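You operate a simulated robot arm through the tools that you are given. There is no shell and no other tool. Be economical: measure what you need, move in short steps, check, and stop when the job is done.

Carry out the task below with a simulated robot arm. There is one attempt and no reset: what you move stays moved.

TASK
Finish the cereal box with the earlier date: tip it all into the enamel bowl.
Fine: draw out the board and stand the bowl on it first; the box goes back; spill nothing. Set down upright: what you pick out.

The check looks at the end state, three seconds after you hand in, the way a careful person would. Anything else that was tipped, shoved, dropped, spilled or broken makes it a failure.

THE ROBOT
A 7-joint arm with a two-finger parallel gripper on a trunk, on a base that drives. Base frame: it is fixed to the floor where the robot stands at the start and does not move with it; the origin is under the middle of the robot, x ahead of it, y to its left, z up. Readings come in mm, degrees, newtons and seconds.
Its first joint turns from -166.0 to 166.0 degrees. Places, roughly: enamel bowl (17x17x8 cm) [600, 0, 900]; pull-out board [700, -200, 900]; top of the pull-out board [600, -200, 900]. Payload 1.57 kg.
Tool frame: the origin (TCP) lies between the finger pads and is the grasp point; the fingertips stand 30 mm ahead of it; z points along the fingers, y is the line along which they close. Largest opening 80 mm; finger width 17, thickness 12; the body of the gripper, 40 by 82 mm, starts 80 mm behind the TCP.
Orientation is told as [roll, pitch, yaw] about the base's x, y, z axes, in that order, counted from this pose: with the fingers straight down and closing along the base's y, the tool's x points along the base's -x, its y along +y and its z along -z.

THE INTERFACE
- The arm moves only by the tool step_arm. Its argument "plan" is a list that holds one entry, the list of rows, each a list of 7 numbers: the closure, from 0 (fully open) to 1 (shut), then the shift along the base's x, y, z in mm, then the turn, a rotation vector about the base's x, y, z in degrees. In form: [[[jaw, dx, dy, dz, wx, wy, wz], ...]]. A call has 1 to 20 rows; each row is the pose to reach, as a shift and turn from the pose commanded when the call began. Rows are played at 5 a second. More than 50 mm and 8.6 degrees between two rows, or a gripper value outside its range, and nothing of the call is played. Where a pose cannot be reached the arm comes as near as it can. A force on the tool above 40 N (or 10 N above the force at the start of the call, whichever is more), or a blocked arm, ends the call early, and 0.2 s more pass. The fingers move at their own pace (about 153 mm/s each) and stop on an object; they squeeze with about 25 N. The grip force told is the motor's: it shows also when the fingers shut on nothing. Time passes only in rows, and 0.2 s behind the last, so rows that repeat a pose let the fingers close. It gives the time, the measured TCP pose, the force on the tool (base axes), the opening and the grip force at its end, in the units of the frame above (readings bear some noise), with the torque about the TCP (base axes, N m) and any sound that the robot's microphone picked up.
- Cameras (640 x 400 px; columns grow to the right, rows downward): "scene" is now at [-30.2, 134.8, 1377.1]; the picture's right is [-0.63, -0.77, 0.00], its down [-0.38, 0.31, -0.87] and it looks along [0.68, -0.55, -0.49] (base axes); focal length 250 px, centre (320, 200). "wrist" rides on the gripper at [72, -7, -122] in the tool frame; the picture's right is [0.09, 1.00, 0.00], its down [-0.84, 0.08, -0.54] and it looks along [-0.54, 0.05, 0.84] (tool axes); focal length 238 px, centre (320, 200). There is no depth. A picture from a camera that has moved, and an enlarged one, comes with that camera's place and axes in the base frame and with its lens.
- capture(camera): a new picture of that camera. It takes no simulated time.
- roll_base(legs): drives the robot by 1 to 6 legs, each [ahead, left, turn to the left] in mm, mm and degrees, along the robot's own axes; the way and the turn of a leg run together, so that a leg with both is an arc; at most 1500 mm and 180 degrees a leg. The arm and the cameras ride along, it lands a little off, and it stops where it bumps. It gives what a move gives.
- aim_head(pan, tilt): turns the head with the scene camera to pan (to the left, within 143 degrees either way) and tilt (down, from -29 to 69), counted from straight ahead of the robot. It gives what a move gives.
- close_up(camera, box): a new picture of the part [left, top, right, bottom] of that camera's present view, enlarged. It takes no simulated time.
- close_job(): hands the job in; it is judged then, once.

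Work in short steps. Places have to be worked out from the pictures, the camera data and where the tool is seen: move nearer, look again, correct. Check each grasp and each placing, and mend what went wrong. You have 120 turns and 78 pictures in all, those below and enlarged ones among them. Open the gripper and draw the arm clear of the work before you hand the job in, unless the task says otherwise; then end with one line.

The tools are called after "Call:" by a JSON object that holds its "method" and its "body". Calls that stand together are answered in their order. step_arm: Moves the arm, as the interface text tells. Its arguments: {"type":"object","properties":{"plan":{"type":"array","items":{"type":"array","items":{"type":"array","items":{"type":"number"}}}}},"required":["plan"]} The other tools are called the same way: roll_base (legs) drives the base; aim_head (pan, tilt) turns the head that bears the scene camera; capture (camera) takes a picture; close_up (camera, box) takes an enlarged picture of a part of a camera's view; close_job () hands the job in.

At the start:

```text
time_s: 0.0
tcp_pos: [465.9, -335.5, 1227.8]
orientation: [0.1, 0.1, 0.0]
force: [-0.2, -0.1, 0.2]
torque: [-0.02, -0.01, 0.01]
finger_gap: 79.9
finger_force: 0.1
robot x, y, heading: [2.8, 0.9, -0.2]
head pan, tilt: [-39.2, 29.3]
```

scene: 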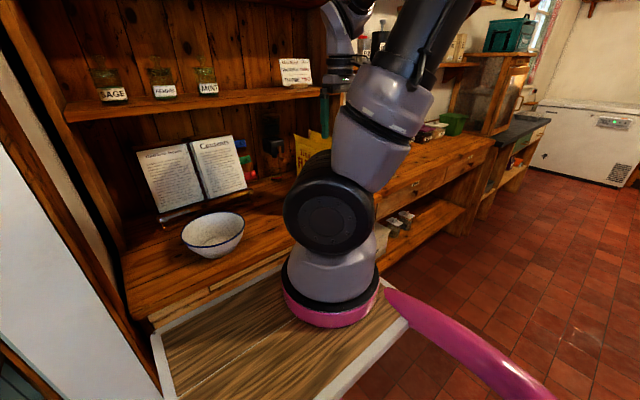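
wrist: 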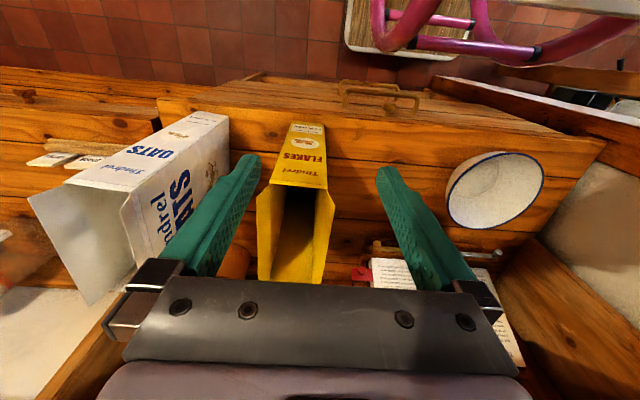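

The wrist view shows an OATS box and a FLAKES box, the bowl, and a drawer-like pull-out board handle. I'll enlarge these to read dates and details.

Call:
{"method": "close_up", "body": {"camera": "wrist", "box": [20, 90, 340, 290]}}

Call:
{"method": "close_up", "body": {"camera": "wrist", "box": [240, 60, 480, 210]}}

Call:
{"method": "aim_head", "body": {"pan": -15, "tilt": 35}}

Call:
{"method": "capture", "body": {"camera": "scene"}}

```text
2.00 times, centred on (180, 190) of wrist
camera zoom: at [393.5, -342.4, 1349.6], right [-0.09, 1.0, 0.0], down [0.84, 0.08, 0.54], along [0.54, 0.05, -0.84], focal length 477 px, centre (600, 220)
```

zoom: 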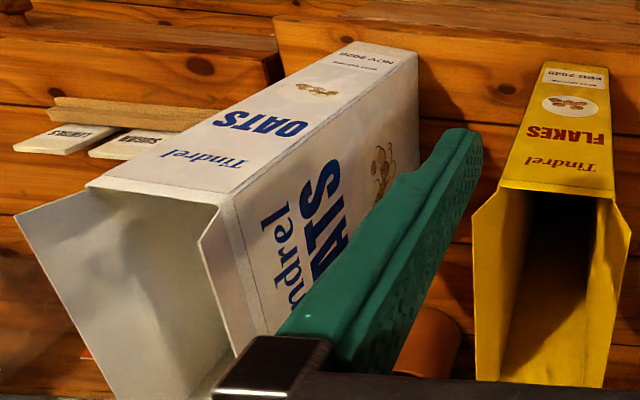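

```text
2.67 times, centred on (360, 135) of wrist
camera zoom: at [393.5, -342.4, 1349.6], right [-0.09, 1.0, 0.0], down [0.84, 0.08, 0.54], along [0.54, 0.05, -0.84], focal length 636 px, centre (213, 373)
```

zoom: 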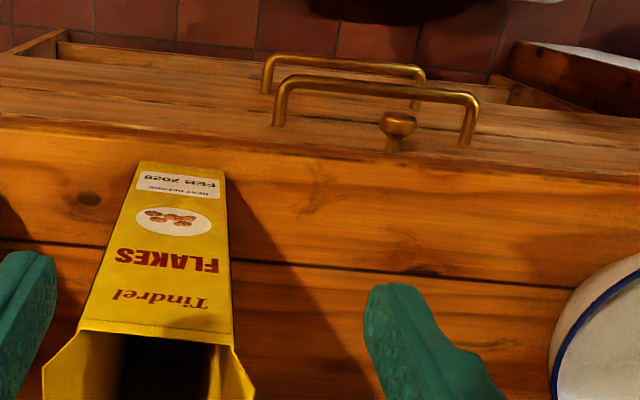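

```text
time_s: 0.9
tcp_pos: [466.6, -334.7, 1226.1]
orientation: [0.1, 0.0, -0.1]
force: [0.3, 0.1, -0.3]
torque: [-0.04, 0.0, -0.03]
finger_gap: 80.0
finger_force: 0.1
robot x, y, heading: [-4.8, -1.3, 0.1]
head pan, tilt: [-15.0, 35.0]
```

```text
73 pictures are left
camera scene: at [-15.4, 169.3, 1368.2], right [-0.26, -0.97, 0.0], down [-0.55, 0.15, -0.82], along [0.79, -0.21, -0.57], focal length 250 px, centre (320, 200)
```

scene: 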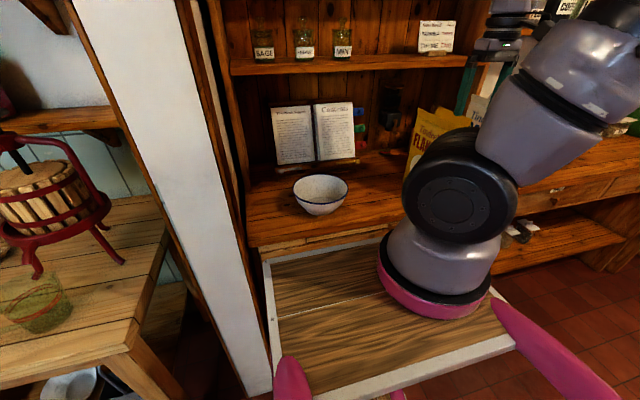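

Dates need a sharper view; I'll zoom tightly on both date labels and the card on the shelf.

Call:
{"method": "close_up", "body": {"camera": "wrist", "box": [170, 105, 234, 145]}}

Call:
{"method": "close_up", "body": {"camera": "wrist", "box": [280, 115, 336, 150]}}

Call:
{"method": "close_up", "body": {"camera": "scene", "box": [260, 80, 420, 180]}}

Call:
{"method": "close_up", "body": {"camera": "scene", "box": [404, 10, 468, 50]}}

```text
10.00 times, centred on (202, 125) of wrist
camera zoom: at [393.5, -342.4, 1349.6], right [-0.09, 1.0, 0.0], down [0.84, 0.08, 0.54], along [0.54, 0.05, -0.84], focal length 2384 px, centre (1500, 950)
```

zoom: 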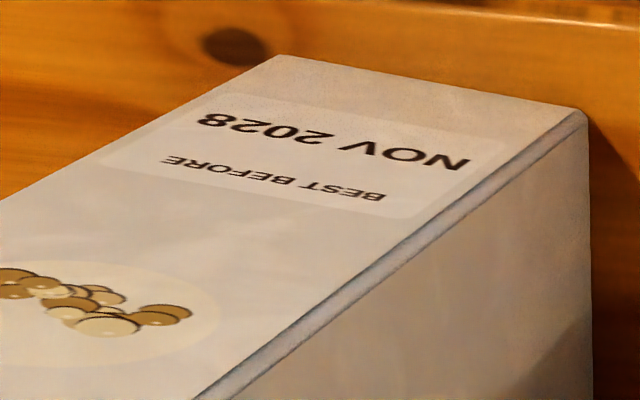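

```text
11.43 times, centred on (308, 132) of wrist
camera zoom: at [393.5, -342.4, 1349.6], right [-0.09, 1.0, 0.0], down [0.84, 0.08, 0.54], along [0.54, 0.05, -0.84], focal length 2724 px, centre (457, 971)
```

zoom: 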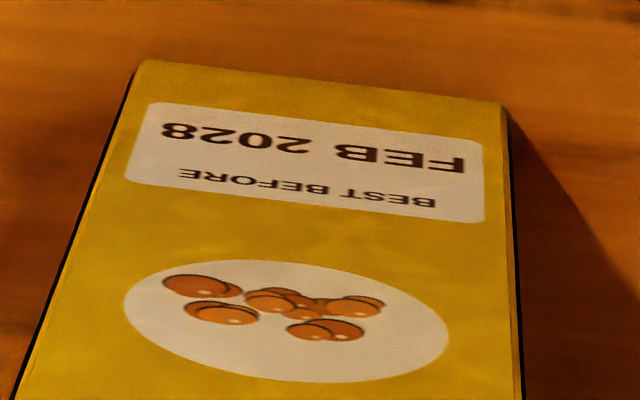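

```text
4.00 times, centred on (340, 130) of scene
camera zoom: at [-15.4, 169.3, 1368.2], right [-0.26, -0.97, 0.0], down [-0.55, 0.15, -0.82], along [0.79, -0.21, -0.57], focal length 1000 px, centre (240, 480)
```

zoom: 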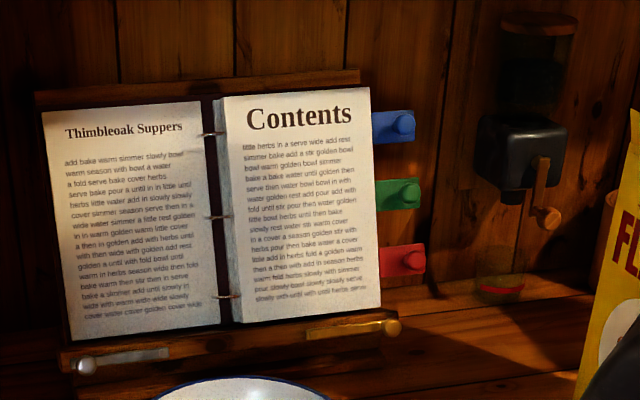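

```text
10.00 times, centred on (436, 30) of scene
camera zoom: at [-15.4, 169.3, 1368.2], right [-0.26, -0.97, 0.0], down [-0.55, 0.15, -0.82], along [0.79, -0.21, -0.57], focal length 2500 px, centre (-840, 1900)
```

zoom: 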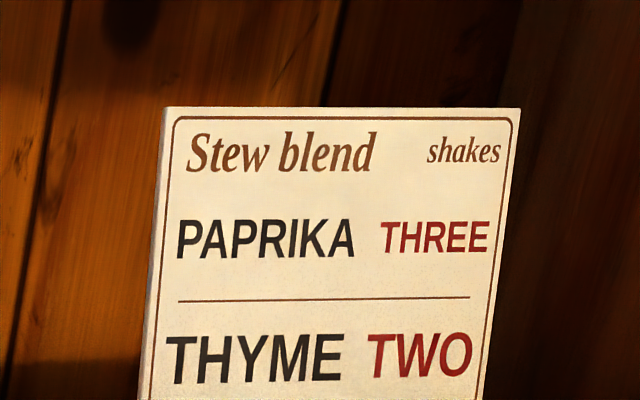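

FLAKES (FEB 2028) is the earlier one versus OATS (NOV 2028). Before backing up to view the counter front, I'll look behind the robot for clearance.

Call:
{"method": "aim_head", "body": {"pan": 140, "tilt": 35}}

Call:
{"method": "capture", "body": {"camera": "scene"}}

Call:
{"method": "aim_head", "body": {"pan": -140, "tilt": 35}}

Call:
{"method": "capture", "body": {"camera": "scene"}}

```text
time_s: 3.3
tcp_pos: [466.1, -336.0, 1227.5]
orientation: [0.0, 0.0, 0.1]
force: [0.9, 0.1, -0.5]
torque: [-0.01, 0.01, 0.01]
finger_gap: 79.9
finger_force: 0.0
robot x, y, heading: [3.4, 3.4, 0.0]
head pan, tilt: [140.0, 35.0]
```

```text
68 pictures are left
camera scene: at [-167.9, 248.8, 1368.2], right [0.64, 0.77, 0.0], down [0.44, -0.37, -0.82], along [-0.63, 0.53, -0.57], focal length 250 px, centre (320, 200)
```

scene: 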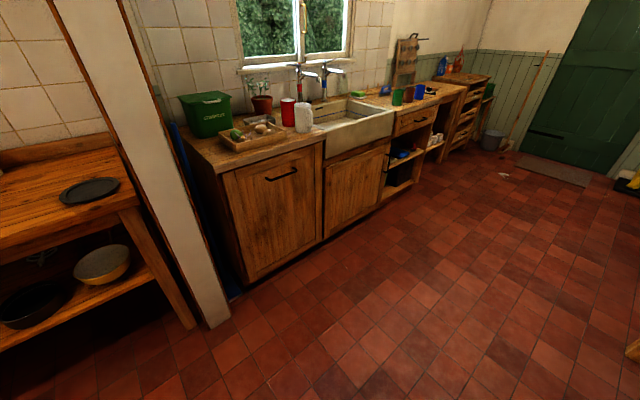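

```text
time_s: 7.1
tcp_pos: [465.5, -335.1, 1226.2]
orientation: [0.1, -0.1, 0.0]
force: [-0.1, 0.0, -0.4]
torque: [-0.02, 0.02, 0.02]
finger_gap: 80.1
finger_force: 0.0
robot x, y, heading: [-1.5, 0.7, 0.1]
head pan, tilt: [-140.0, 35.0]
```

```text
67 pictures are left
camera scene: at [-167.9, 135.6, 1368.2], right [-0.64, 0.77, 0.0], down [0.44, 0.37, -0.82], along [-0.63, -0.53, -0.57], focal length 250 px, centre (320, 200)
```

scene: 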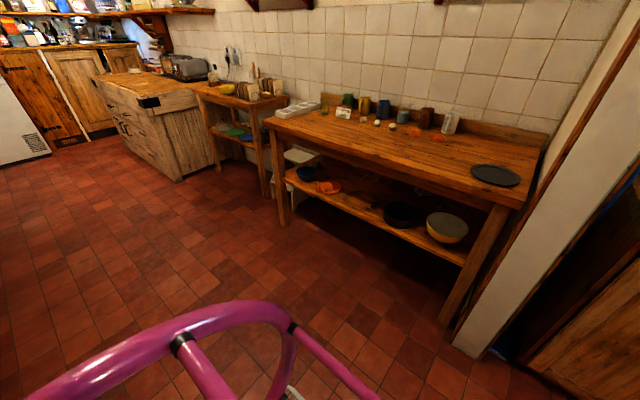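

Behind is clear for well over 400 mm. I'll back up 400 mm and look at the dresser front.

Call:
{"method": "roll_base", "body": {"legs": [[-400, 0, 0]]}}

Call:
{"method": "aim_head", "body": {"pan": -20, "tilt": 30}}

Call:
{"method": "capture", "body": {"camera": "scene"}}

Call:
{"method": "capture", "body": {"camera": "wrist"}}

```text
time_s: 9.6
tcp_pos: [69.7, -333.7, 1226.7]
orientation: [0.1, 0.0, 0.2]
force: [-0.9, 0.4, -0.3]
torque: [0.03, -0.05, 0.04]
finger_gap: 80.0
finger_force: 0.0
robot x, y, heading: [-400.6, -1.0, 0.1]
head pan, tilt: [-140.0, 35.0]
```

```text
time_s: 11.6
tcp_pos: [70.1, -333.5, 1227.9]
orientation: [0.0, -0.1, 0.2]
force: [0.3, -0.9, 0.6]
torque: [0.0, -0.02, 0.01]
finger_gap: 80.1
finger_force: 0.1
robot x, y, heading: [-397.7, -2.3, 0.3]
head pan, tilt: [-20.0, 30.0]
```

```text
66 pictures are left
camera scene: at [-414.1, 160.2, 1376.0], right [-0.34, -0.94, 0.0], down [-0.47, 0.17, -0.87], along [0.81, -0.29, -0.5], focal length 250 px, centre (320, 200)
```

scene: 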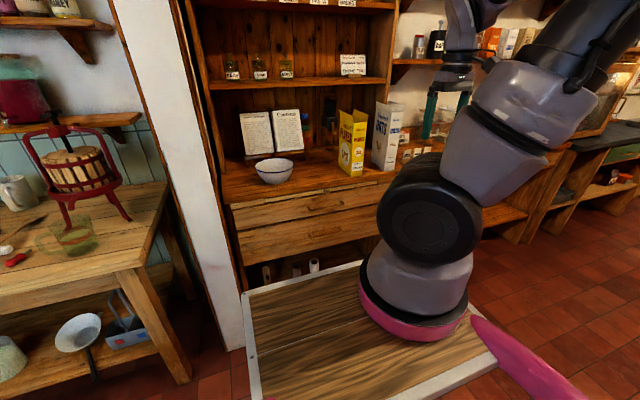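

```text
65 pictures are left
camera wrist: at [-2.9, -341.6, 1349.6], right [-0.1, 1.0, 0.0], down [0.84, 0.08, 0.54], along [0.54, 0.05, -0.84], focal length 238 px, centre (320, 200)
```

wrist: 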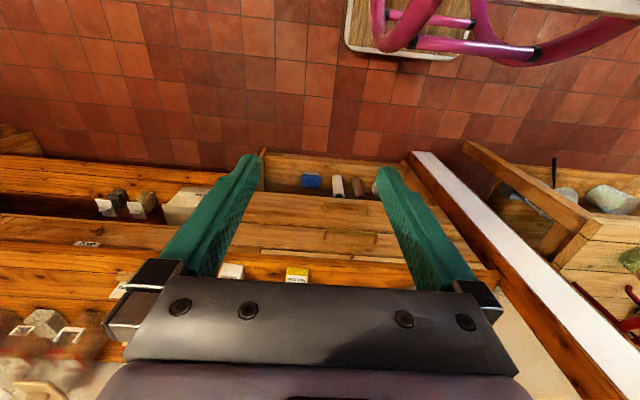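

Call:
{"method": "close_up", "body": {"camera": "scene", "box": [210, 100, 402, 220]}}

Call:
{"method": "close_up", "body": {"camera": "wrist", "box": [224, 170, 416, 290]}}

Call:
{"method": "close_up", "body": {"camera": "scene", "box": [230, 170, 390, 270]}}

```text
3.33 times, centred on (306, 160) of scene
camera zoom: at [-414.1, 160.2, 1376.0], right [-0.34, -0.94, 0.0], down [-0.47, 0.17, -0.87], along [0.81, -0.29, -0.5], focal length 833 px, centre (367, 333)
```

zoom: 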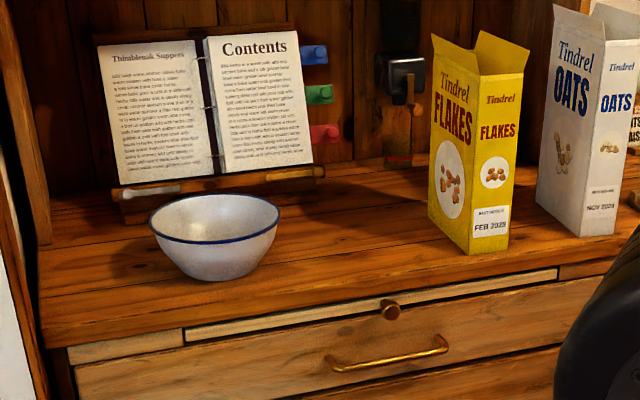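

```text
3.33 times, centred on (320, 230) of wrist
camera zoom: at [-2.9, -341.6, 1349.6], right [-0.1, 1.0, 0.0], down [0.84, 0.08, 0.54], along [0.54, 0.05, -0.84], focal length 794 px, centre (320, 100)
```

zoom: 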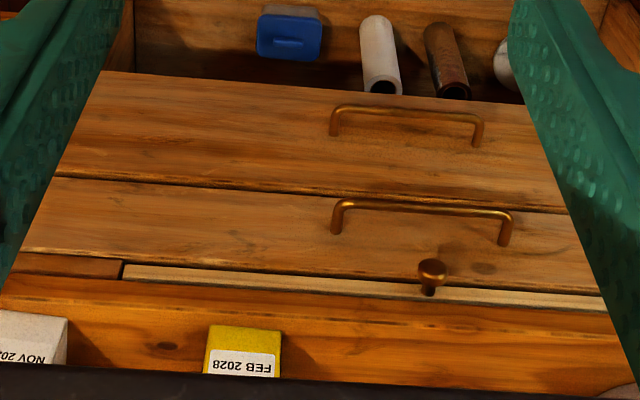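

```text
4.00 times, centred on (310, 220) of scene
camera zoom: at [-414.1, 160.2, 1376.0], right [-0.34, -0.94, 0.0], down [-0.47, 0.17, -0.87], along [0.81, -0.29, -0.5], focal length 1000 px, centre (360, 120)
```

zoom: 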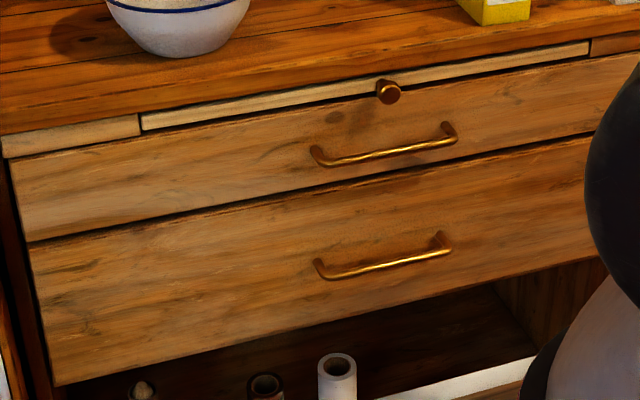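

FLAKES' neighbour and bowl are clear. The board is the thin strip under the counter, with a knob triangulated at about (490, -196, 845). I'll bring the gripper in front of and above the knob for a closer look.

Call:
{"method": "step_arm", "body": {"plan": [[[0.3, 33, 14, -23, 0, 0, 0], [0.3, 66, 27, -45, 0, 0, 0], [0.3, 99, 41, -68, 0, 0, 0], [0.3, 132, 55, -91, 0, 0, 0], [0.3, 165, 69, -113, 0, 0, 0], [0.3, 198, 82, -136, 0, 0, 0], [0.3, 231, 96, -159, 0, 0, 0], [0.3, 264, 110, -182, 0, 0, 0], [0.3, 297, 123, -204, 0, 0, 0], [0.3, 330, 137, -227, 0, 0, 0]]]}}

Call:
{"method": "capture", "body": {"camera": "wrist"}}

Call:
{"method": "capture", "body": {"camera": "scene"}}

```text
time_s: 13.8
tcp_pos: [399.1, -200.3, 996.6]
orientation: [0.0, 0.0, 0.0]
force: [-0.4, -0.4, 0.1]
torque: [0.01, -0.06, 0.01]
finger_gap: 56.1
finger_force: 0.0
robot x, y, heading: [-398.9, 0.7, -0.0]
head pan, tilt: [-20.0, 30.0]
```

```text
61 pictures are left
camera wrist: at [325.5, -207.3, 1119.2], right [-0.09, 1.0, 0.0], down [0.84, 0.08, 0.54], along [0.54, 0.05, -0.84], focal length 238 px, centre (320, 200)
```

wrist: 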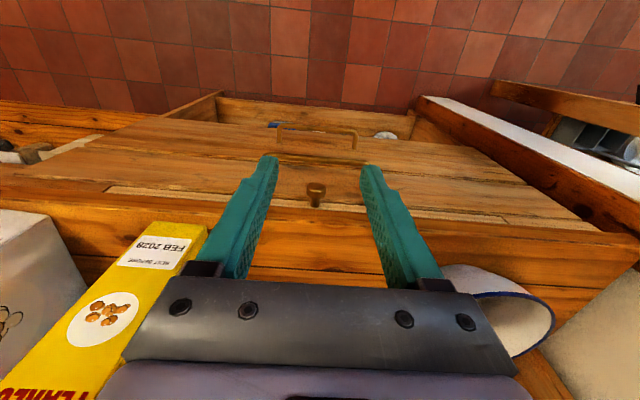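

```text
60 pictures are left
camera scene: at [-414.6, 160.2, 1376.0], right [-0.34, -0.94, 0.0], down [-0.47, 0.17, -0.87], along [0.82, -0.29, -0.5], focal length 250 px, centre (320, 200)
```

scene: 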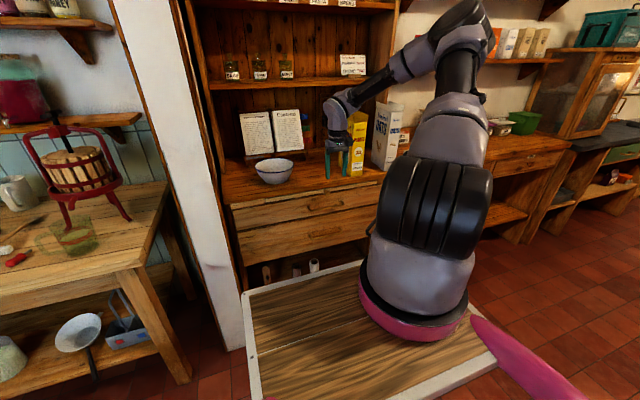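

The knob reads about (482–490, -198, 850). I'll move above it, then descend with the fingers straddling it, and check.

Call:
{"method": "step_arm", "body": {"plan": [[[0.3, 40, 1, -20, 0, 0, 0], [0.3, 75, 2, -50, 0, 0, 0], [0.3, 90, 2, -80, 0, 0, 0], [0.3, 91, 2, -110, 0, 0, 0], [0.3, 91, 2, -130, 0, 0, 0], [0.3, 91, 2, -146, 0, 0, 0]]]}}

Call:
{"method": "capture", "body": {"camera": "wrist"}}

Call:
{"method": "close_up", "body": {"camera": "scene", "box": [280, 130, 408, 210]}}

```text
time_s: 14.9
tcp_pos: [490.3, -198.0, 892.5]
orientation: [0.0, 0.0, 0.1]
force: [-14.1, -1.1, 17.6]
torque: [-0.08, 0.18, 0.13]
finger_gap: 56.2
finger_force: 0.5
robot x, y, heading: [-401.6, -0.3, 0.3]
head pan, tilt: [-20.0, 30.0]
stopped in row 5: the force on the tool passed its limit at 80 N (the readings are from after the stop); the commanded pose is now the measured one
```

```text
59 pictures are left
camera wrist: at [416.7, -204.9, 1015.1], right [-0.09, 1.0, 0.0], down [0.84, 0.08, 0.54], along [0.54, 0.05, -0.84], focal length 238 px, centre (320, 200)
```

wrist: 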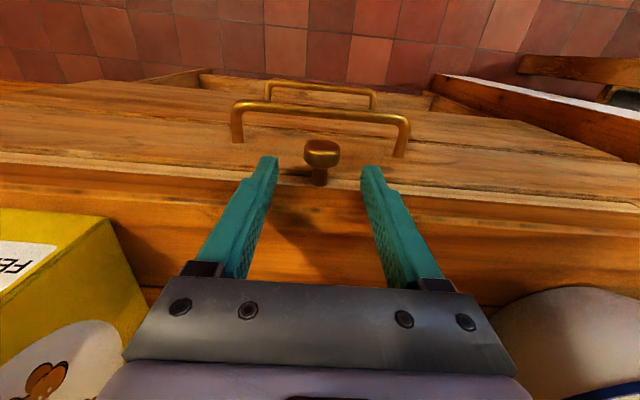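

```text
5.00 times, centred on (344, 170) of scene
camera zoom: at [-415.5, 160.4, 1376.0], right [-0.34, -0.94, 0.0], down [-0.47, 0.17, -0.87], along [0.82, -0.29, -0.5], focal length 1250 px, centre (200, 350)
```

zoom: 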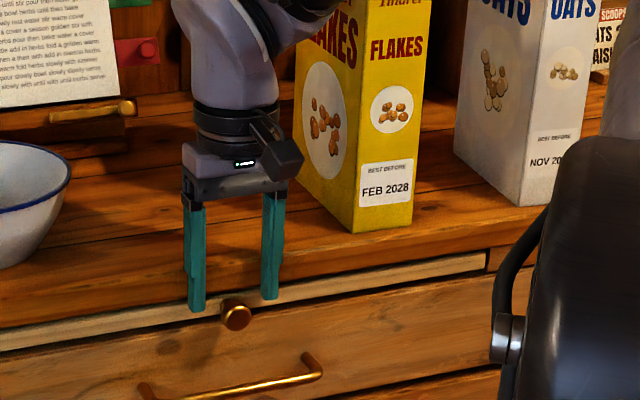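

The fingers grazed the counter front face at x≈499 with tips at z≈862. I'll back off 10 mm in x, then descend to the knob height (~846).

Call:
{"method": "step_arm", "body": {"plan": [[[0.3, -10, 0, 3, 0, 0, 0], [0.3, -11, 0, -10, 0, 0, 0], [0.3, -11, 0, -22, 0, 0, 0], [0.3, -11, 0, -34, 0, 0, 0], [0.3, -11, 0, -44, 0, 0, 0]]]}}

Call:
{"method": "capture", "body": {"camera": "wrist"}}

```text
time_s: 16.1
tcp_pos: [478.8, -196.3, 847.2]
orientation: [-0.1, 0.0, 0.1]
force: [0.4, -0.6, -0.3]
torque: [-0.01, -0.01, -0.02]
finger_gap: 55.7
finger_force: 0.0
robot x, y, heading: [-399.7, 0.0, 0.1]
head pan, tilt: [-20.0, 30.0]
```

```text
57 pictures are left
camera wrist: at [406.3, -204.9, 969.0], right [-0.09, 1.0, 0.0], down [0.84, 0.08, 0.54], along [0.54, 0.05, -0.84], focal length 238 px, centre (320, 200)
```

wrist: 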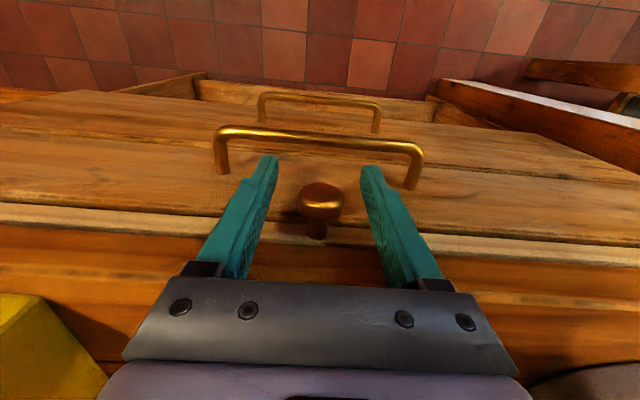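

The knob sits right between the fingers at the TCP. Closing on it.

Call:
{"method": "step_arm", "body": {"plan": [[[0.7, 2, 0, 0, 0, 0, 0], [1, 2, 0, 0, 0, 0, 0], [1, 2, 0, 0, 0, 0, 0]]]}}

```text
time_s: 16.9
tcp_pos: [479.9, -196.5, 846.7]
orientation: [0.0, 0.0, 0.0]
force: [-10.6, 4.5, 1.4]
torque: [0.0, 0.25, 0.02]
finger_gap: 25.6
finger_force: 36.9
robot x, y, heading: [-398.8, 2.7, -0.1]
head pan, tilt: [-20.0, 30.0]
```

Gripped at 25.6 mm. Pulling back slowly by 40 mm first.

Call:
{"method": "step_arm", "body": {"plan": [[[1, -10, 0, 0, 0, 0, 0], [1, -20, 0, 0, 0, 0, 0], [1, -30, 0, 0, 0, 0, 0], [1, -40, 0, 0, 0, 0, 0]]]}}

Call:
{"method": "capture", "body": {"camera": "wrist"}}

```text
time_s: 17.9
tcp_pos: [439.8, -198.3, 847.3]
orientation: [0.0, 0.0, 0.1]
force: [2.8, 5.7, -3.7]
torque: [-0.03, -0.14, 0.13]
finger_gap: 25.3
finger_force: 36.4
robot x, y, heading: [-401.7, -3.5, 0.3]
head pan, tilt: [-20.0, 30.0]
```

```text
56 pictures are left
camera wrist: at [367.6, -204.4, 968.9], right [-0.09, 1.0, 0.0], down [0.84, 0.08, 0.54], along [0.54, 0.05, -0.84], focal length 238 px, centre (320, 200)
```

wrist: 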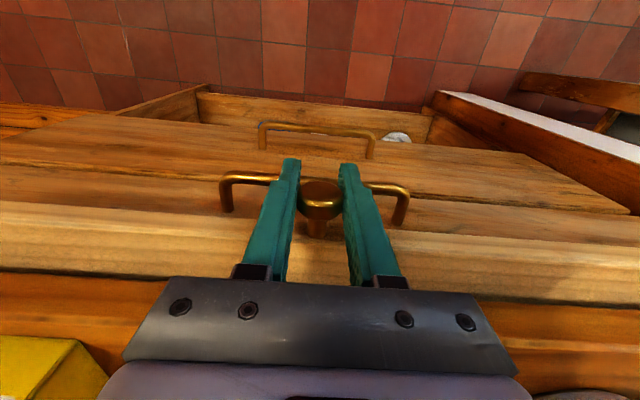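

The board is sliding out with the knob. I'll pull a further 200 mm, watching force.

Call:
{"method": "step_arm", "body": {"plan": [[[1, -20, 0, 0, 0, 0, 0], [1, -40, 0, 0, 0, 0, 0], [1, -60, 0, 0, 0, 0, 0], [1, -80, 0, 0, 0, 0, 0], [1, -100, 0, 0, 0, 0, 0], [1, -120, 0, 0, 0, 0, 0], [1, -140, 0, 0, 0, 0, 0], [1, -160, 0, 0, 0, 0, 0], [1, -180, 0, 0, 0, 0, 0], [1, -195, 0, 0, 0, 0, 0], [1, -200, 0, 0, 0, 0, 0]]]}}

Call:
{"method": "capture", "body": {"camera": "wrist"}}

Call:
{"method": "capture", "body": {"camera": "scene"}}

```text
time_s: 20.3
tcp_pos: [239.8, -197.1, 847.9]
orientation: [0.0, 0.0, 0.0]
force: [1.4, 15.8, -30.0]
torque: [-0.16, 0.0, 0.06]
finger_gap: 25.7
finger_force: 36.9
robot x, y, heading: [-399.7, -3.0, 0.2]
head pan, tilt: [-20.0, 30.0]
```

```text
55 pictures are left
camera wrist: at [167.6, -204.4, 970.3], right [-0.09, 1.0, 0.0], down [0.84, 0.08, 0.54], along [0.54, 0.05, -0.84], focal length 238 px, centre (320, 200)
```

wrist: 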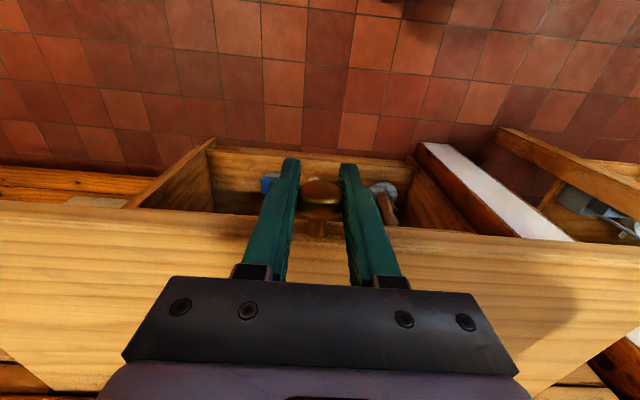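

```text
54 pictures are left
camera scene: at [-413.3, 160.5, 1376.0], right [-0.34, -0.94, 0.0], down [-0.47, 0.17, -0.87], along [0.81, -0.29, -0.5], focal length 250 px, centre (320, 200)
```

scene: 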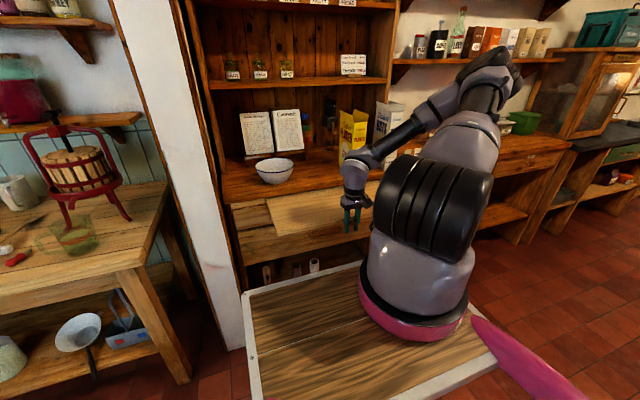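

Board is out about 240 mm, enough for the bowl. I'll release the knob and retreat upward and backward.

Call:
{"method": "step_arm", "body": {"plan": [[[0.6, 0, 0, 0, 0, 0, 0], [0.3, 0, 0, 0, 0, 0, 0], [0.3, -15, 0, 10, 0, 0, 0], [0.3, -25, 0, 50, 0, 0, 0], [0.3, -25, 0, 100, 0, 0, 0], [0.3, -25, 20, 150, 0, 0, 0]]]}}

Call:
{"method": "capture", "body": {"camera": "wrist"}}

Call:
{"method": "close_up", "body": {"camera": "scene", "box": [220, 110, 412, 230]}}

```text
refused: row 6 steps farther than a row can; nothing moved
```

```text
53 pictures are left
camera wrist: at [167.6, -204.4, 970.3], right [-0.09, 1.0, 0.0], down [0.84, 0.08, 0.54], along [0.54, 0.05, -0.84], focal length 238 px, centre (320, 200)
```

wrist: 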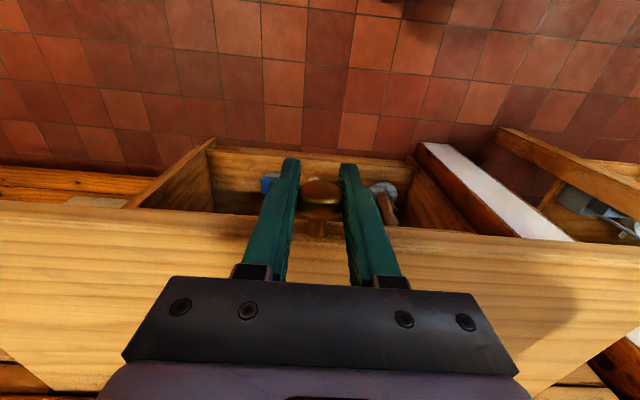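

```text
3.33 times, centred on (316, 170) of scene
camera zoom: at [-413.3, 160.5, 1376.0], right [-0.34, -0.94, 0.0], down [-0.47, 0.17, -0.87], along [0.81, -0.29, -0.5], focal length 833 px, centre (333, 300)
```

zoom: 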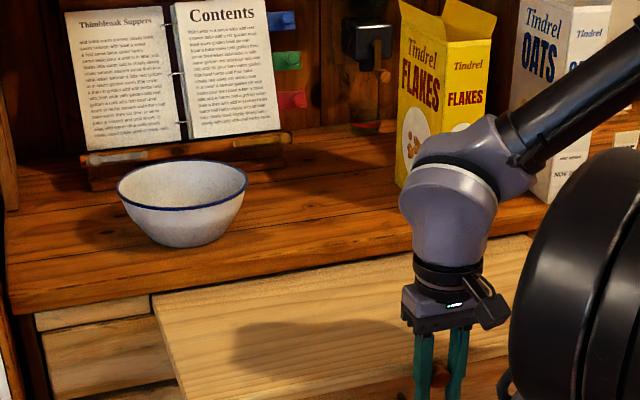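

That plan had too large a last step; I'll repeat it with smaller steps and only capture afterwards.

Call:
{"method": "step_arm", "body": {"plan": [[[0.6, 0, 0, 0, 0, 0, 0], [0.3, 0, 0, 0, 0, 0, 0], [0.3, -15, 0, 10, 0, 0, 0], [0.3, -25, 0, 50, 0, 0, 0], [0.3, -25, 0, 95, 0, 0, 0], [0.3, -25, 20, 135, 0, 0, 0], [0.3, -25, 40, 175, 0, 0, 0], [0.3, -20, 60, 210, 0, 0, 0]]]}}

Call:
{"method": "capture", "body": {"camera": "wrist"}}

Call:
{"method": "close_up", "body": {"camera": "scene", "box": [220, 110, 412, 230]}}

```text
time_s: 22.1
tcp_pos: [222.6, -140.8, 1056.4]
orientation: [0.1, -0.1, 0.0]
force: [-0.1, -0.5, 0.4]
torque: [0.0, 0.01, 0.0]
finger_gap: 55.9
finger_force: 0.0
robot x, y, heading: [-399.2, -5.7, 0.4]
head pan, tilt: [-20.0, 30.0]
```

```text
51 pictures are left
camera wrist: at [150.0, -147.0, 1179.6], right [-0.09, 1.0, 0.0], down [0.84, 0.08, 0.54], along [0.54, 0.05, -0.84], focal length 238 px, centre (320, 200)
```

wrist: 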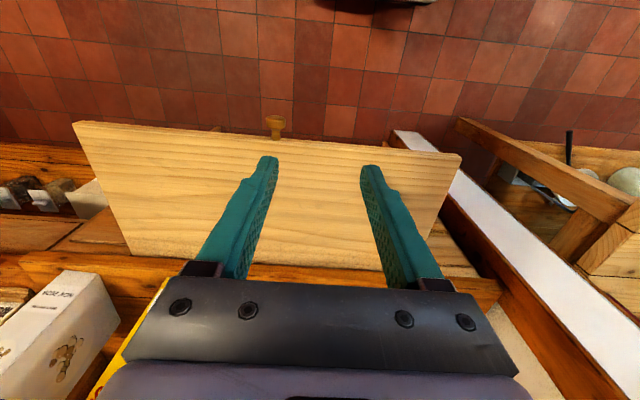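

```text
3.33 times, centred on (316, 170) of scene
camera zoom: at [-413.9, 159.8, 1376.0], right [-0.34, -0.94, 0.0], down [-0.47, 0.17, -0.87], along [0.81, -0.29, -0.5], focal length 833 px, centre (333, 300)
```

zoom: 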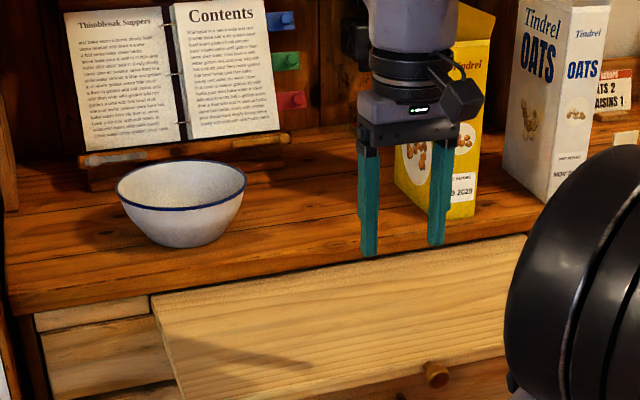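

Board front is at x≈265, y −471…67, top ≈856. The robot's own deck reaches ~390 mm ahead of its axis at high z, so I'll advance only 180 mm (deck front ≈ 180, clear of the knob at 240), giving reach to bowl and box.

Call:
{"method": "roll_base", "body": {"legs": [[180, 0, 0]]}}

Call:
{"method": "step_arm", "body": {"plan": [[[0.3, 30, 35, 10, 0, 0, 0], [0.3, 60, 70, 20, 0, 0, 0], [0.3, 90, 105, 30, 0, 0, 0], [0.3, 110, 140, 40, 0, 0, 0]]]}}

Call:
{"method": "capture", "body": {"camera": "wrist"}}

Call:
{"method": "capture", "body": {"camera": "scene"}}

```text
time_s: 23.6
tcp_pos: [400.4, -137.2, 1057.4]
orientation: [0.1, 0.1, 0.1]
force: [-0.6, 1.0, 0.5]
torque: [0.01, -0.01, -0.03]
finger_gap: 55.9
finger_force: 0.1
robot x, y, heading: [-220.7, -1.7, 0.4]
head pan, tilt: [-20.0, 30.0]
```

```text
time_s: 24.6
tcp_pos: [508.9, 4.1, 1099.0]
orientation: [0.0, -0.1, 0.1]
force: [-0.3, 0.6, 0.2]
torque: [0.04, -0.02, -0.04]
finger_gap: 56.1
finger_force: 0.1
robot x, y, heading: [-223.5, 2.1, 0.5]
head pan, tilt: [-20.0, 30.0]
```

```text
49 pictures are left
camera wrist: at [436.0, -3.1, 1222.8], right [-0.09, 1.0, 0.0], down [0.84, 0.08, 0.54], along [0.54, 0.05, -0.84], focal length 238 px, centre (320, 200)
```

wrist: 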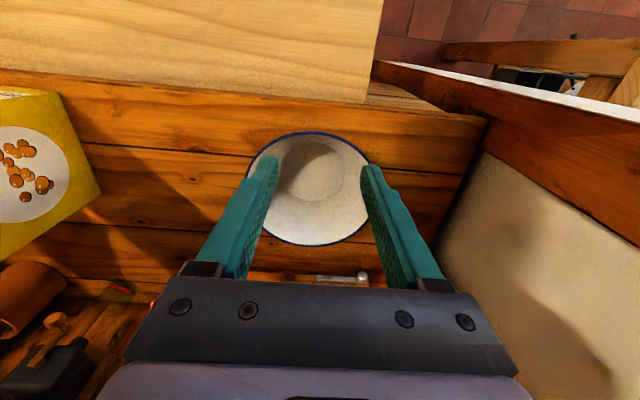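

```text
48 pictures are left
camera scene: at [-237.3, 160.7, 1376.0], right [-0.34, -0.94, 0.0], down [-0.47, 0.17, -0.87], along [0.82, -0.29, -0.5], focal length 250 px, centre (320, 200)
```

scene: 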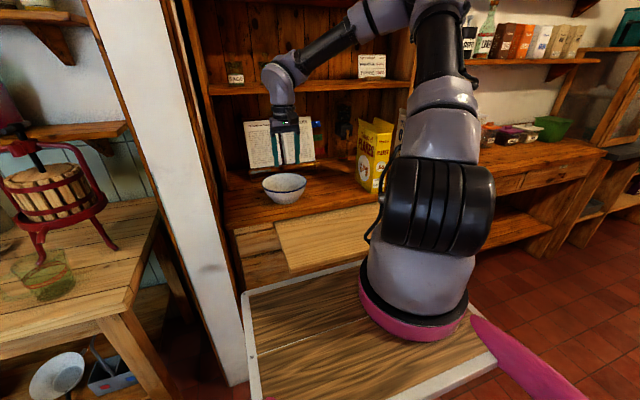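

Bowl rim centre ≈ (601, -3), rim z ≈ 953. I'll grip the rim on its -y side with the tool rolled ~27° to follow the wall; first go to a standoff and look.

Call:
{"method": "step_arm", "body": {"plan": [[[0.4, 23, -30, -15, 6.75, 0, 0], [0.5, 46, -60, -35, 13.5, 0, 0], [0.5, 69, -90, -60, 20.25, 0, 0], [0.5, 92, -120, -86, 27, 0, 0]]]}}

Call:
{"method": "capture", "body": {"camera": "wrist"}}

Call:
{"method": "close_up", "body": {"camera": "scene", "box": [224, 110, 384, 210]}}

```text
time_s: 25.6
tcp_pos: [602.5, -116.3, 1009.3]
orientation: [27.0, -0.2, 0.3]
force: [-0.5, 0.9, 0.3]
torque: [-0.1, -0.02, -0.04]
finger_gap: 40.0
finger_force: 0.0
robot x, y, heading: [-220.6, 0.8, 0.6]
head pan, tilt: [-20.0, 30.0]
```

```text
47 pictures are left
camera wrist: at [530.2, -178.7, 1115.8], right [-0.1, 0.89, 0.45], down [0.84, -0.17, 0.52], along [0.54, 0.43, -0.72], focal length 238 px, centre (320, 200)
```

wrist: 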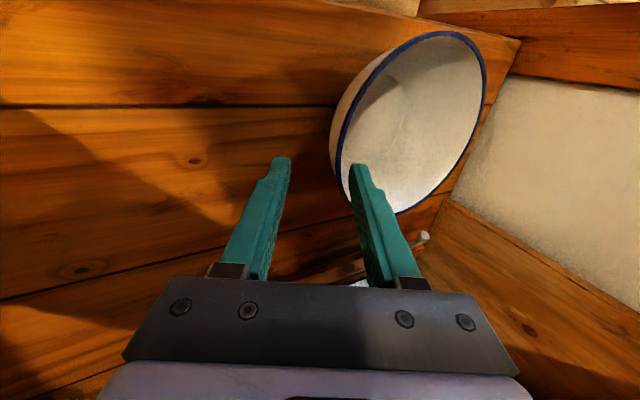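

```text
4.00 times, centred on (304, 160) of scene
camera zoom: at [-237.6, 161.9, 1375.9], right [-0.34, -0.94, 0.0], down [-0.47, 0.17, -0.87], along [0.82, -0.29, -0.5], focal length 1000 px, centre (384, 360)
```

zoom: 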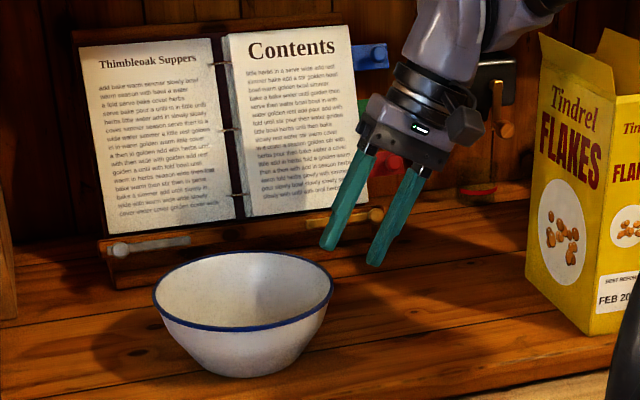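

The rim seems ~8 mm further to +y than assumed, rim point ≈ (601,-79,957). Descending along the wall, then check before closing.

Call:
{"method": "step_arm", "body": {"plan": [[[0.4, -1, 12, -16, 0, 0, 0], [0.4, -1, 24, -34, 0, 0, 0], [0.4, -1, 34, -50, 0, 0, 0], [0.4, -1, 42, -64, 0, 0, 0]]]}}

Call:
{"method": "capture", "body": {"camera": "wrist"}}

Call:
{"method": "close_up", "body": {"camera": "scene", "box": [240, 140, 336, 200]}}

```text
time_s: 26.6
tcp_pos: [601.0, -75.1, 947.6]
orientation: [27.1, 0.0, 0.0]
force: [0.6, 0.6, -0.1]
torque: [0.0, -0.02, 0.0]
finger_gap: 48.0
finger_force: 0.0
robot x, y, heading: [-221.0, 2.1, 0.3]
head pan, tilt: [-20.0, 30.0]
```

```text
45 pictures are left
camera wrist: at [527.7, -137.7, 1053.8], right [-0.09, 0.89, 0.45], down [0.84, -0.18, 0.52], along [0.54, 0.43, -0.73], focal length 238 px, centre (320, 200)
```

wrist: 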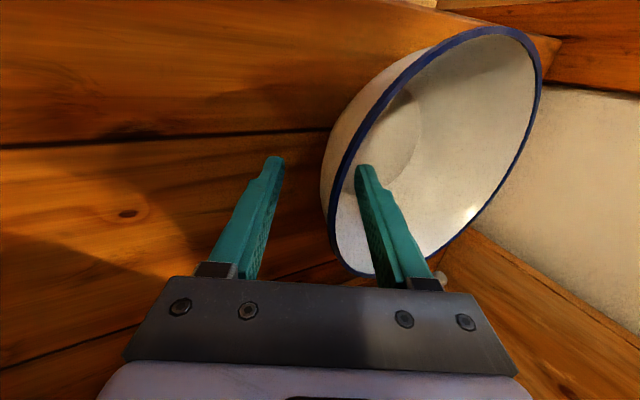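

```text
6.67 times, centred on (288, 170) of scene
camera zoom: at [-237.2, 161.1, 1376.0], right [-0.34, -0.94, 0.0], down [-0.47, 0.17, -0.87], along [0.82, -0.29, -0.5], focal length 1667 px, centre (533, 400)
```

zoom: 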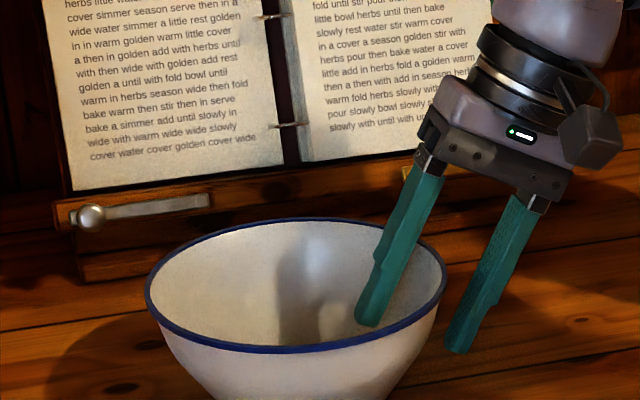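

Fingers straddle the wall properly. Closing.

Call:
{"method": "step_arm", "body": {"plan": [[[0.6, 0, 3, 0, 0, 0, 0], [0.8, 0, 4, 0, 0, 0, 0], [1, 0, 4, 0, 0, 0, 0], [1, 0, 4, 0, 0, 0, 0], [1, 0, 4, 0, 0, 0, 0]]]}}

Call:
{"method": "step_arm", "body": {"plan": [[[1, 0, 0, 10, 0, 0, 0], [1, 0, 0, 20, 0, 0, 0], [1, 0, 0, 35, 0, 0, 0], [1, 0, 0, 50, 0, 0, 0]]]}}

Call:
{"method": "close_up", "body": {"camera": "scene", "box": [224, 110, 384, 210]}}

```text
time_s: 27.8
tcp_pos: [601.7, -71.1, 948.7]
orientation: [27.0, -0.3, 0.2]
force: [1.0, 5.1, 14.7]
torque: [0.79, -0.69, 0.11]
finger_gap: 4.0
finger_force: 24.3
robot x, y, heading: [-215.2, -3.0, 0.2]
head pan, tilt: [-20.0, 30.0]
```

```text
time_s: 28.8
tcp_pos: [599.7, -70.6, 998.5]
orientation: [26.9, -0.1, 0.1]
force: [0.3, -0.7, -1.7]
torque: [-0.18, 0.05, 0.04]
finger_gap: 2.4
finger_force: 23.9
robot x, y, heading: [-221.8, 0.2, 0.4]
head pan, tilt: [-20.0, 30.0]
```

```text
4.00 times, centred on (304, 160) of scene
camera zoom: at [-236.9, 161.1, 1376.0], right [-0.34, -0.94, 0.0], down [-0.47, 0.17, -0.87], along [0.82, -0.29, -0.5], focal length 1000 px, centre (384, 360)
```

zoom: 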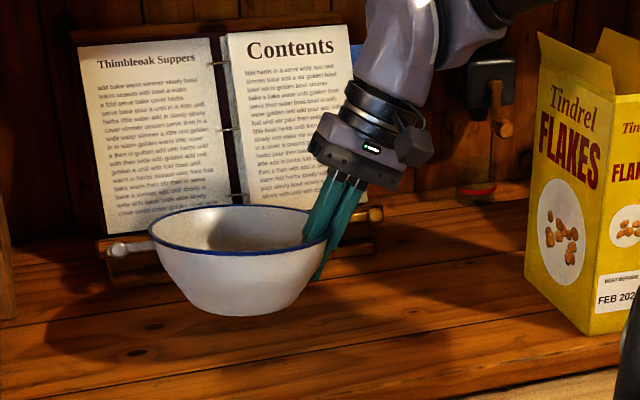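

Bowl is held and level. Carrying it: first back in x over the board, then to y -276 (TCP), keeping it high.

Call:
{"method": "step_arm", "body": {"plan": [[[1, -35, 0, 10, 0, 0, 0], [1, -75, 0, 10, 0, 0, 0], [1, -115, -15, 10, 0, 0, 0], [1, -150, -45, 10, 0, 0, 0], [1, -180, -80, 10, 0, 0, 0], [1, -205, -118, 10, 0, 0, 0], [1, -217, -158, 5, 0, 0, 0], [1, -220, -190, -5, 0, 0, 0], [1, -220, -205, -20, 0, 0, 0], [1, -220, -205, -40, 0, 0, 0]]]}}

Call:
{"method": "capture", "body": {"camera": "scene"}}

Call:
{"method": "capture", "body": {"camera": "wrist"}}

```text
time_s: 31.0
tcp_pos: [380.7, -276.2, 957.4]
orientation: [27.0, -0.1, 0.1]
force: [0.3, -1.1, -1.9]
torque: [-0.13, 0.02, 0.0]
finger_gap: 2.4
finger_force: 23.9
robot x, y, heading: [-220.9, 0.7, 0.3]
head pan, tilt: [-20.0, 30.0]
```

```text
42 pictures are left
camera scene: at [-237.2, 161.2, 1376.0], right [-0.34, -0.94, 0.0], down [-0.47, 0.17, -0.87], along [0.82, -0.29, -0.5], focal length 250 px, centre (320, 200)
```

scene: 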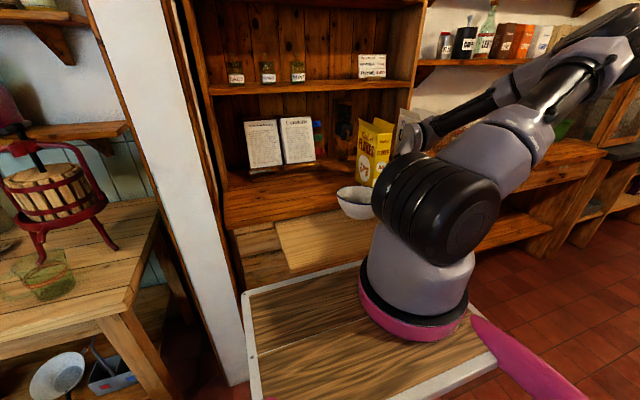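

```text
41 pictures are left
camera wrist: at [308.3, -339.0, 1063.3], right [-0.1, 0.89, 0.45], down [0.84, -0.17, 0.52], along [0.54, 0.43, -0.73], focal length 238 px, centre (320, 200)
```

wrist: 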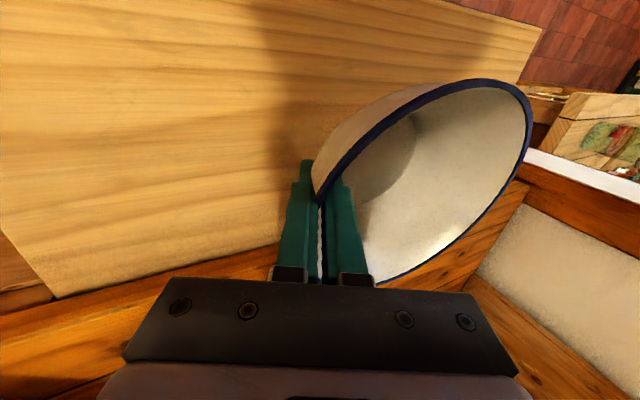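

Bowl is above the board at (380,-200). Lowering toward it gradually and watching the force.

Call:
{"method": "step_arm", "body": {"plan": [[[1, 0, 0, -10, 0, 0, 0], [1, 0, 0, -20, 0, 0, 0], [1, 0, 0, -28, 0, 0, 0], [1, 0, 0, -34, 0, 0, 0]]]}}

Call:
{"method": "close_up", "body": {"camera": "scene", "box": [300, 150, 428, 230]}}

```text
time_s: 32.0
tcp_pos: [381.7, -276.4, 923.7]
orientation: [27.0, -0.1, 0.2]
force: [0.2, 0.1, -2.2]
torque: [-0.17, 0.03, 0.01]
finger_gap: 2.3
finger_force: 23.6
robot x, y, heading: [-221.2, 0.7, 0.4]
head pan, tilt: [-20.0, 30.0]
```

```text
5.00 times, centred on (364, 190) of scene
camera zoom: at [-237.1, 161.1, 1376.0], right [-0.34, -0.94, 0.0], down [-0.47, 0.17, -0.87], along [0.82, -0.29, -0.5], focal length 1250 px, centre (100, 250)
```

zoom: 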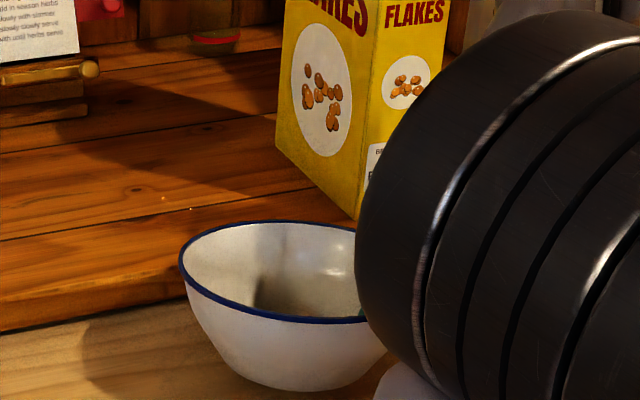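

Still no contact (force unchanged); lowering in 3 mm steps.

Call:
{"method": "step_arm", "body": {"plan": [[[1, 0, 0, -4, 0, 0, 0], [1, 0, 0, -8, 0, 0, 0], [1, 0, 0, -10, 0, 0, 0]]]}}

Call:
{"method": "step_arm", "body": {"plan": [[[1, 0, 0, -3, 0, 0, 0], [1, 0, 0, -5, 0, 0, 0]]]}}

```text
time_s: 32.8
tcp_pos: [380.1, -276.3, 914.7]
orientation: [27.0, -0.2, 0.2]
force: [1.4, -1.5, 13.1]
torque: [0.35, -0.67, -0.07]
finger_gap: 2.5
finger_force: 24.2
robot x, y, heading: [-222.7, 1.4, 0.2]
head pan, tilt: [-20.0, 30.0]
```

```text
time_s: 33.4
tcp_pos: [379.7, -274.2, 909.5]
orientation: [27.1, -0.1, 0.2]
force: [-2.1, 6.2, 18.2]
torque: [0.65, -0.5, 0.17]
finger_gap: 3.0
finger_force: 23.9
robot x, y, heading: [-218.0, 2.9, 0.6]
head pan, tilt: [-20.0, 30.0]
```

Bowl has contacted the board (+15 N). Easing up slightly, opening, and withdrawing along the tool axis.

Call:
{"method": "step_arm", "body": {"plan": [[[1, 0, 0, 4, 0, 0, 0], [0.8, 0, 0, 4, 0, 0, 0], [0.6, 0, 0, 4, 0, 0, 0], [0.55, 0, 0, 4, 0, 0, 0], [0.55, 0, -8, 20, 0, 0, 0], [0.55, 0, -22, 48, 0, 0, 0], [0.55, 0, -42, 88, 0, 0, 0], [0.55, -20, -50, 120, 0, 0, 0], [0.55, -40, -50, 160, 0, 0, 0]]]}}

Call:
{"method": "capture", "body": {"camera": "wrist"}}

Call:
{"method": "capture", "body": {"camera": "scene"}}

```text
time_s: 35.4
tcp_pos: [341.2, -325.5, 1068.5]
orientation: [27.0, -0.1, 0.2]
force: [-0.5, -0.5, 0.2]
torque: [0.03, 0.06, 0.04]
finger_gap: 36.0
finger_force: 0.1
robot x, y, heading: [-222.1, 2.5, 0.5]
head pan, tilt: [-20.0, 30.0]
```

```text
39 pictures are left
camera wrist: at [269.0, -387.4, 1174.7], right [-0.1, 0.89, 0.45], down [0.84, -0.17, 0.52], along [0.54, 0.43, -0.73], focal length 238 px, centre (320, 200)
```

wrist: 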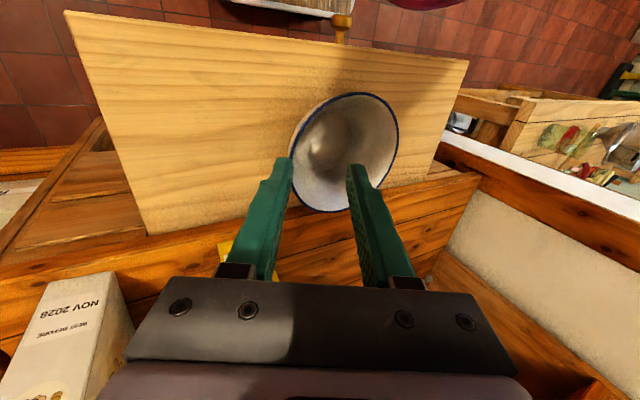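

```text
38 pictures are left
camera scene: at [-236.7, 160.8, 1376.0], right [-0.34, -0.94, 0.0], down [-0.47, 0.17, -0.87], along [0.82, -0.29, -0.5], focal length 250 px, centre (320, 200)
```

scene: 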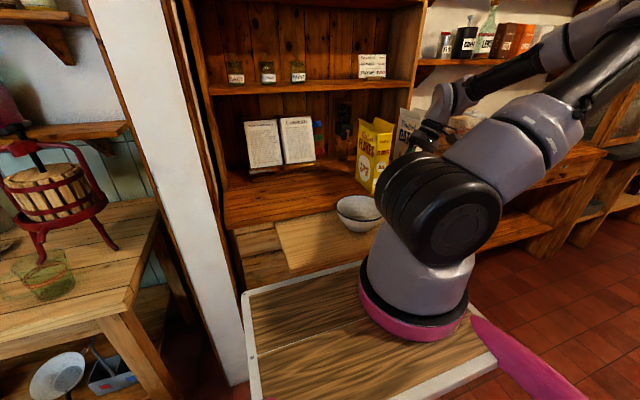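

Bowl stands upright on the board at about (383,-203). Next I'll look into the FLAKES box from above: rise, un-roll the tool, then move over it with fingertips ≥1245.

Call:
{"method": "step_arm", "body": {"plan": [[[0.2, 0, -6, 42, -5.4, 0, 0], [0.2, 0, -12, 84, -10.8, 0, 0], [0.2, 0, -18, 126, -16.2, 0, 0], [0.2, 0, -24, 168, -21.6, 0, 0], [0.2, 0, -29, 212, -27, 0, 0], [0.2, 45, -29, 220, -27, 0, 0], [0.2, 90, -29, 220, -27, 0, 0], [0.2, 135, -29, 220, -27, 0, 0], [0.2, 180, -29, 220, -27, 0, 0], [0.2, 220, -29, 220, -27, 0, 0], [0.2, 255, -29, 220, -27, 0, 0]]]}}

Call:
{"method": "capture", "body": {"camera": "wrist"}}

```text
time_s: 37.8
tcp_pos: [596.4, -355.5, 1290.1]
orientation: [-0.1, -0.2, 0.2]
force: [-0.9, -0.5, 0.7]
torque: [0.05, -0.06, 0.0]
finger_gap: 64.0
finger_force: 0.0
robot x, y, heading: [-220.5, 2.0, 0.4]
head pan, tilt: [-20.0, 30.0]
```

```text
37 pictures are left
camera wrist: at [524.2, -362.9, 1412.4], right [-0.09, 1.0, 0.0], down [0.84, 0.08, 0.54], along [0.54, 0.05, -0.84], focal length 238 px, centre (320, 200)
```

wrist: 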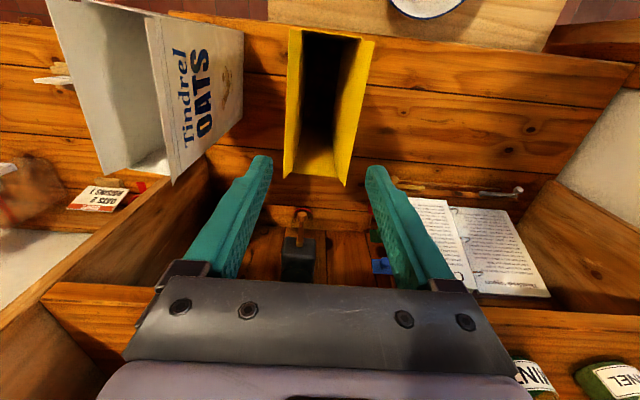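

Zooming into the box mouth to see fill level and edges.

Call:
{"method": "close_up", "body": {"camera": "wrist", "box": [232, 10, 424, 190]}}

```text
2.22 times, centred on (328, 100) of wrist
camera zoom: at [524.2, -362.9, 1412.4], right [-0.09, 1.0, 0.0], down [0.84, 0.08, 0.54], along [0.54, 0.05, -0.84], focal length 530 px, centre (302, 422)
```

zoom: 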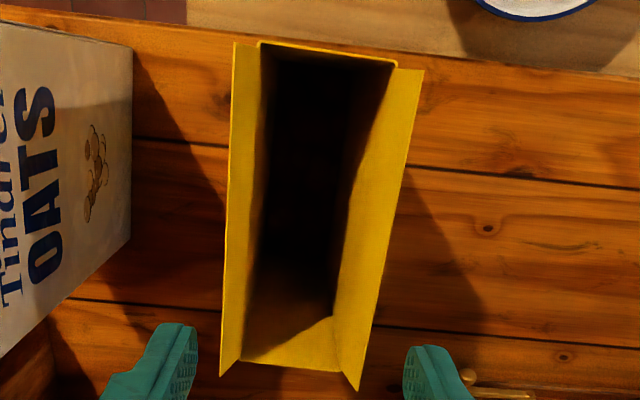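

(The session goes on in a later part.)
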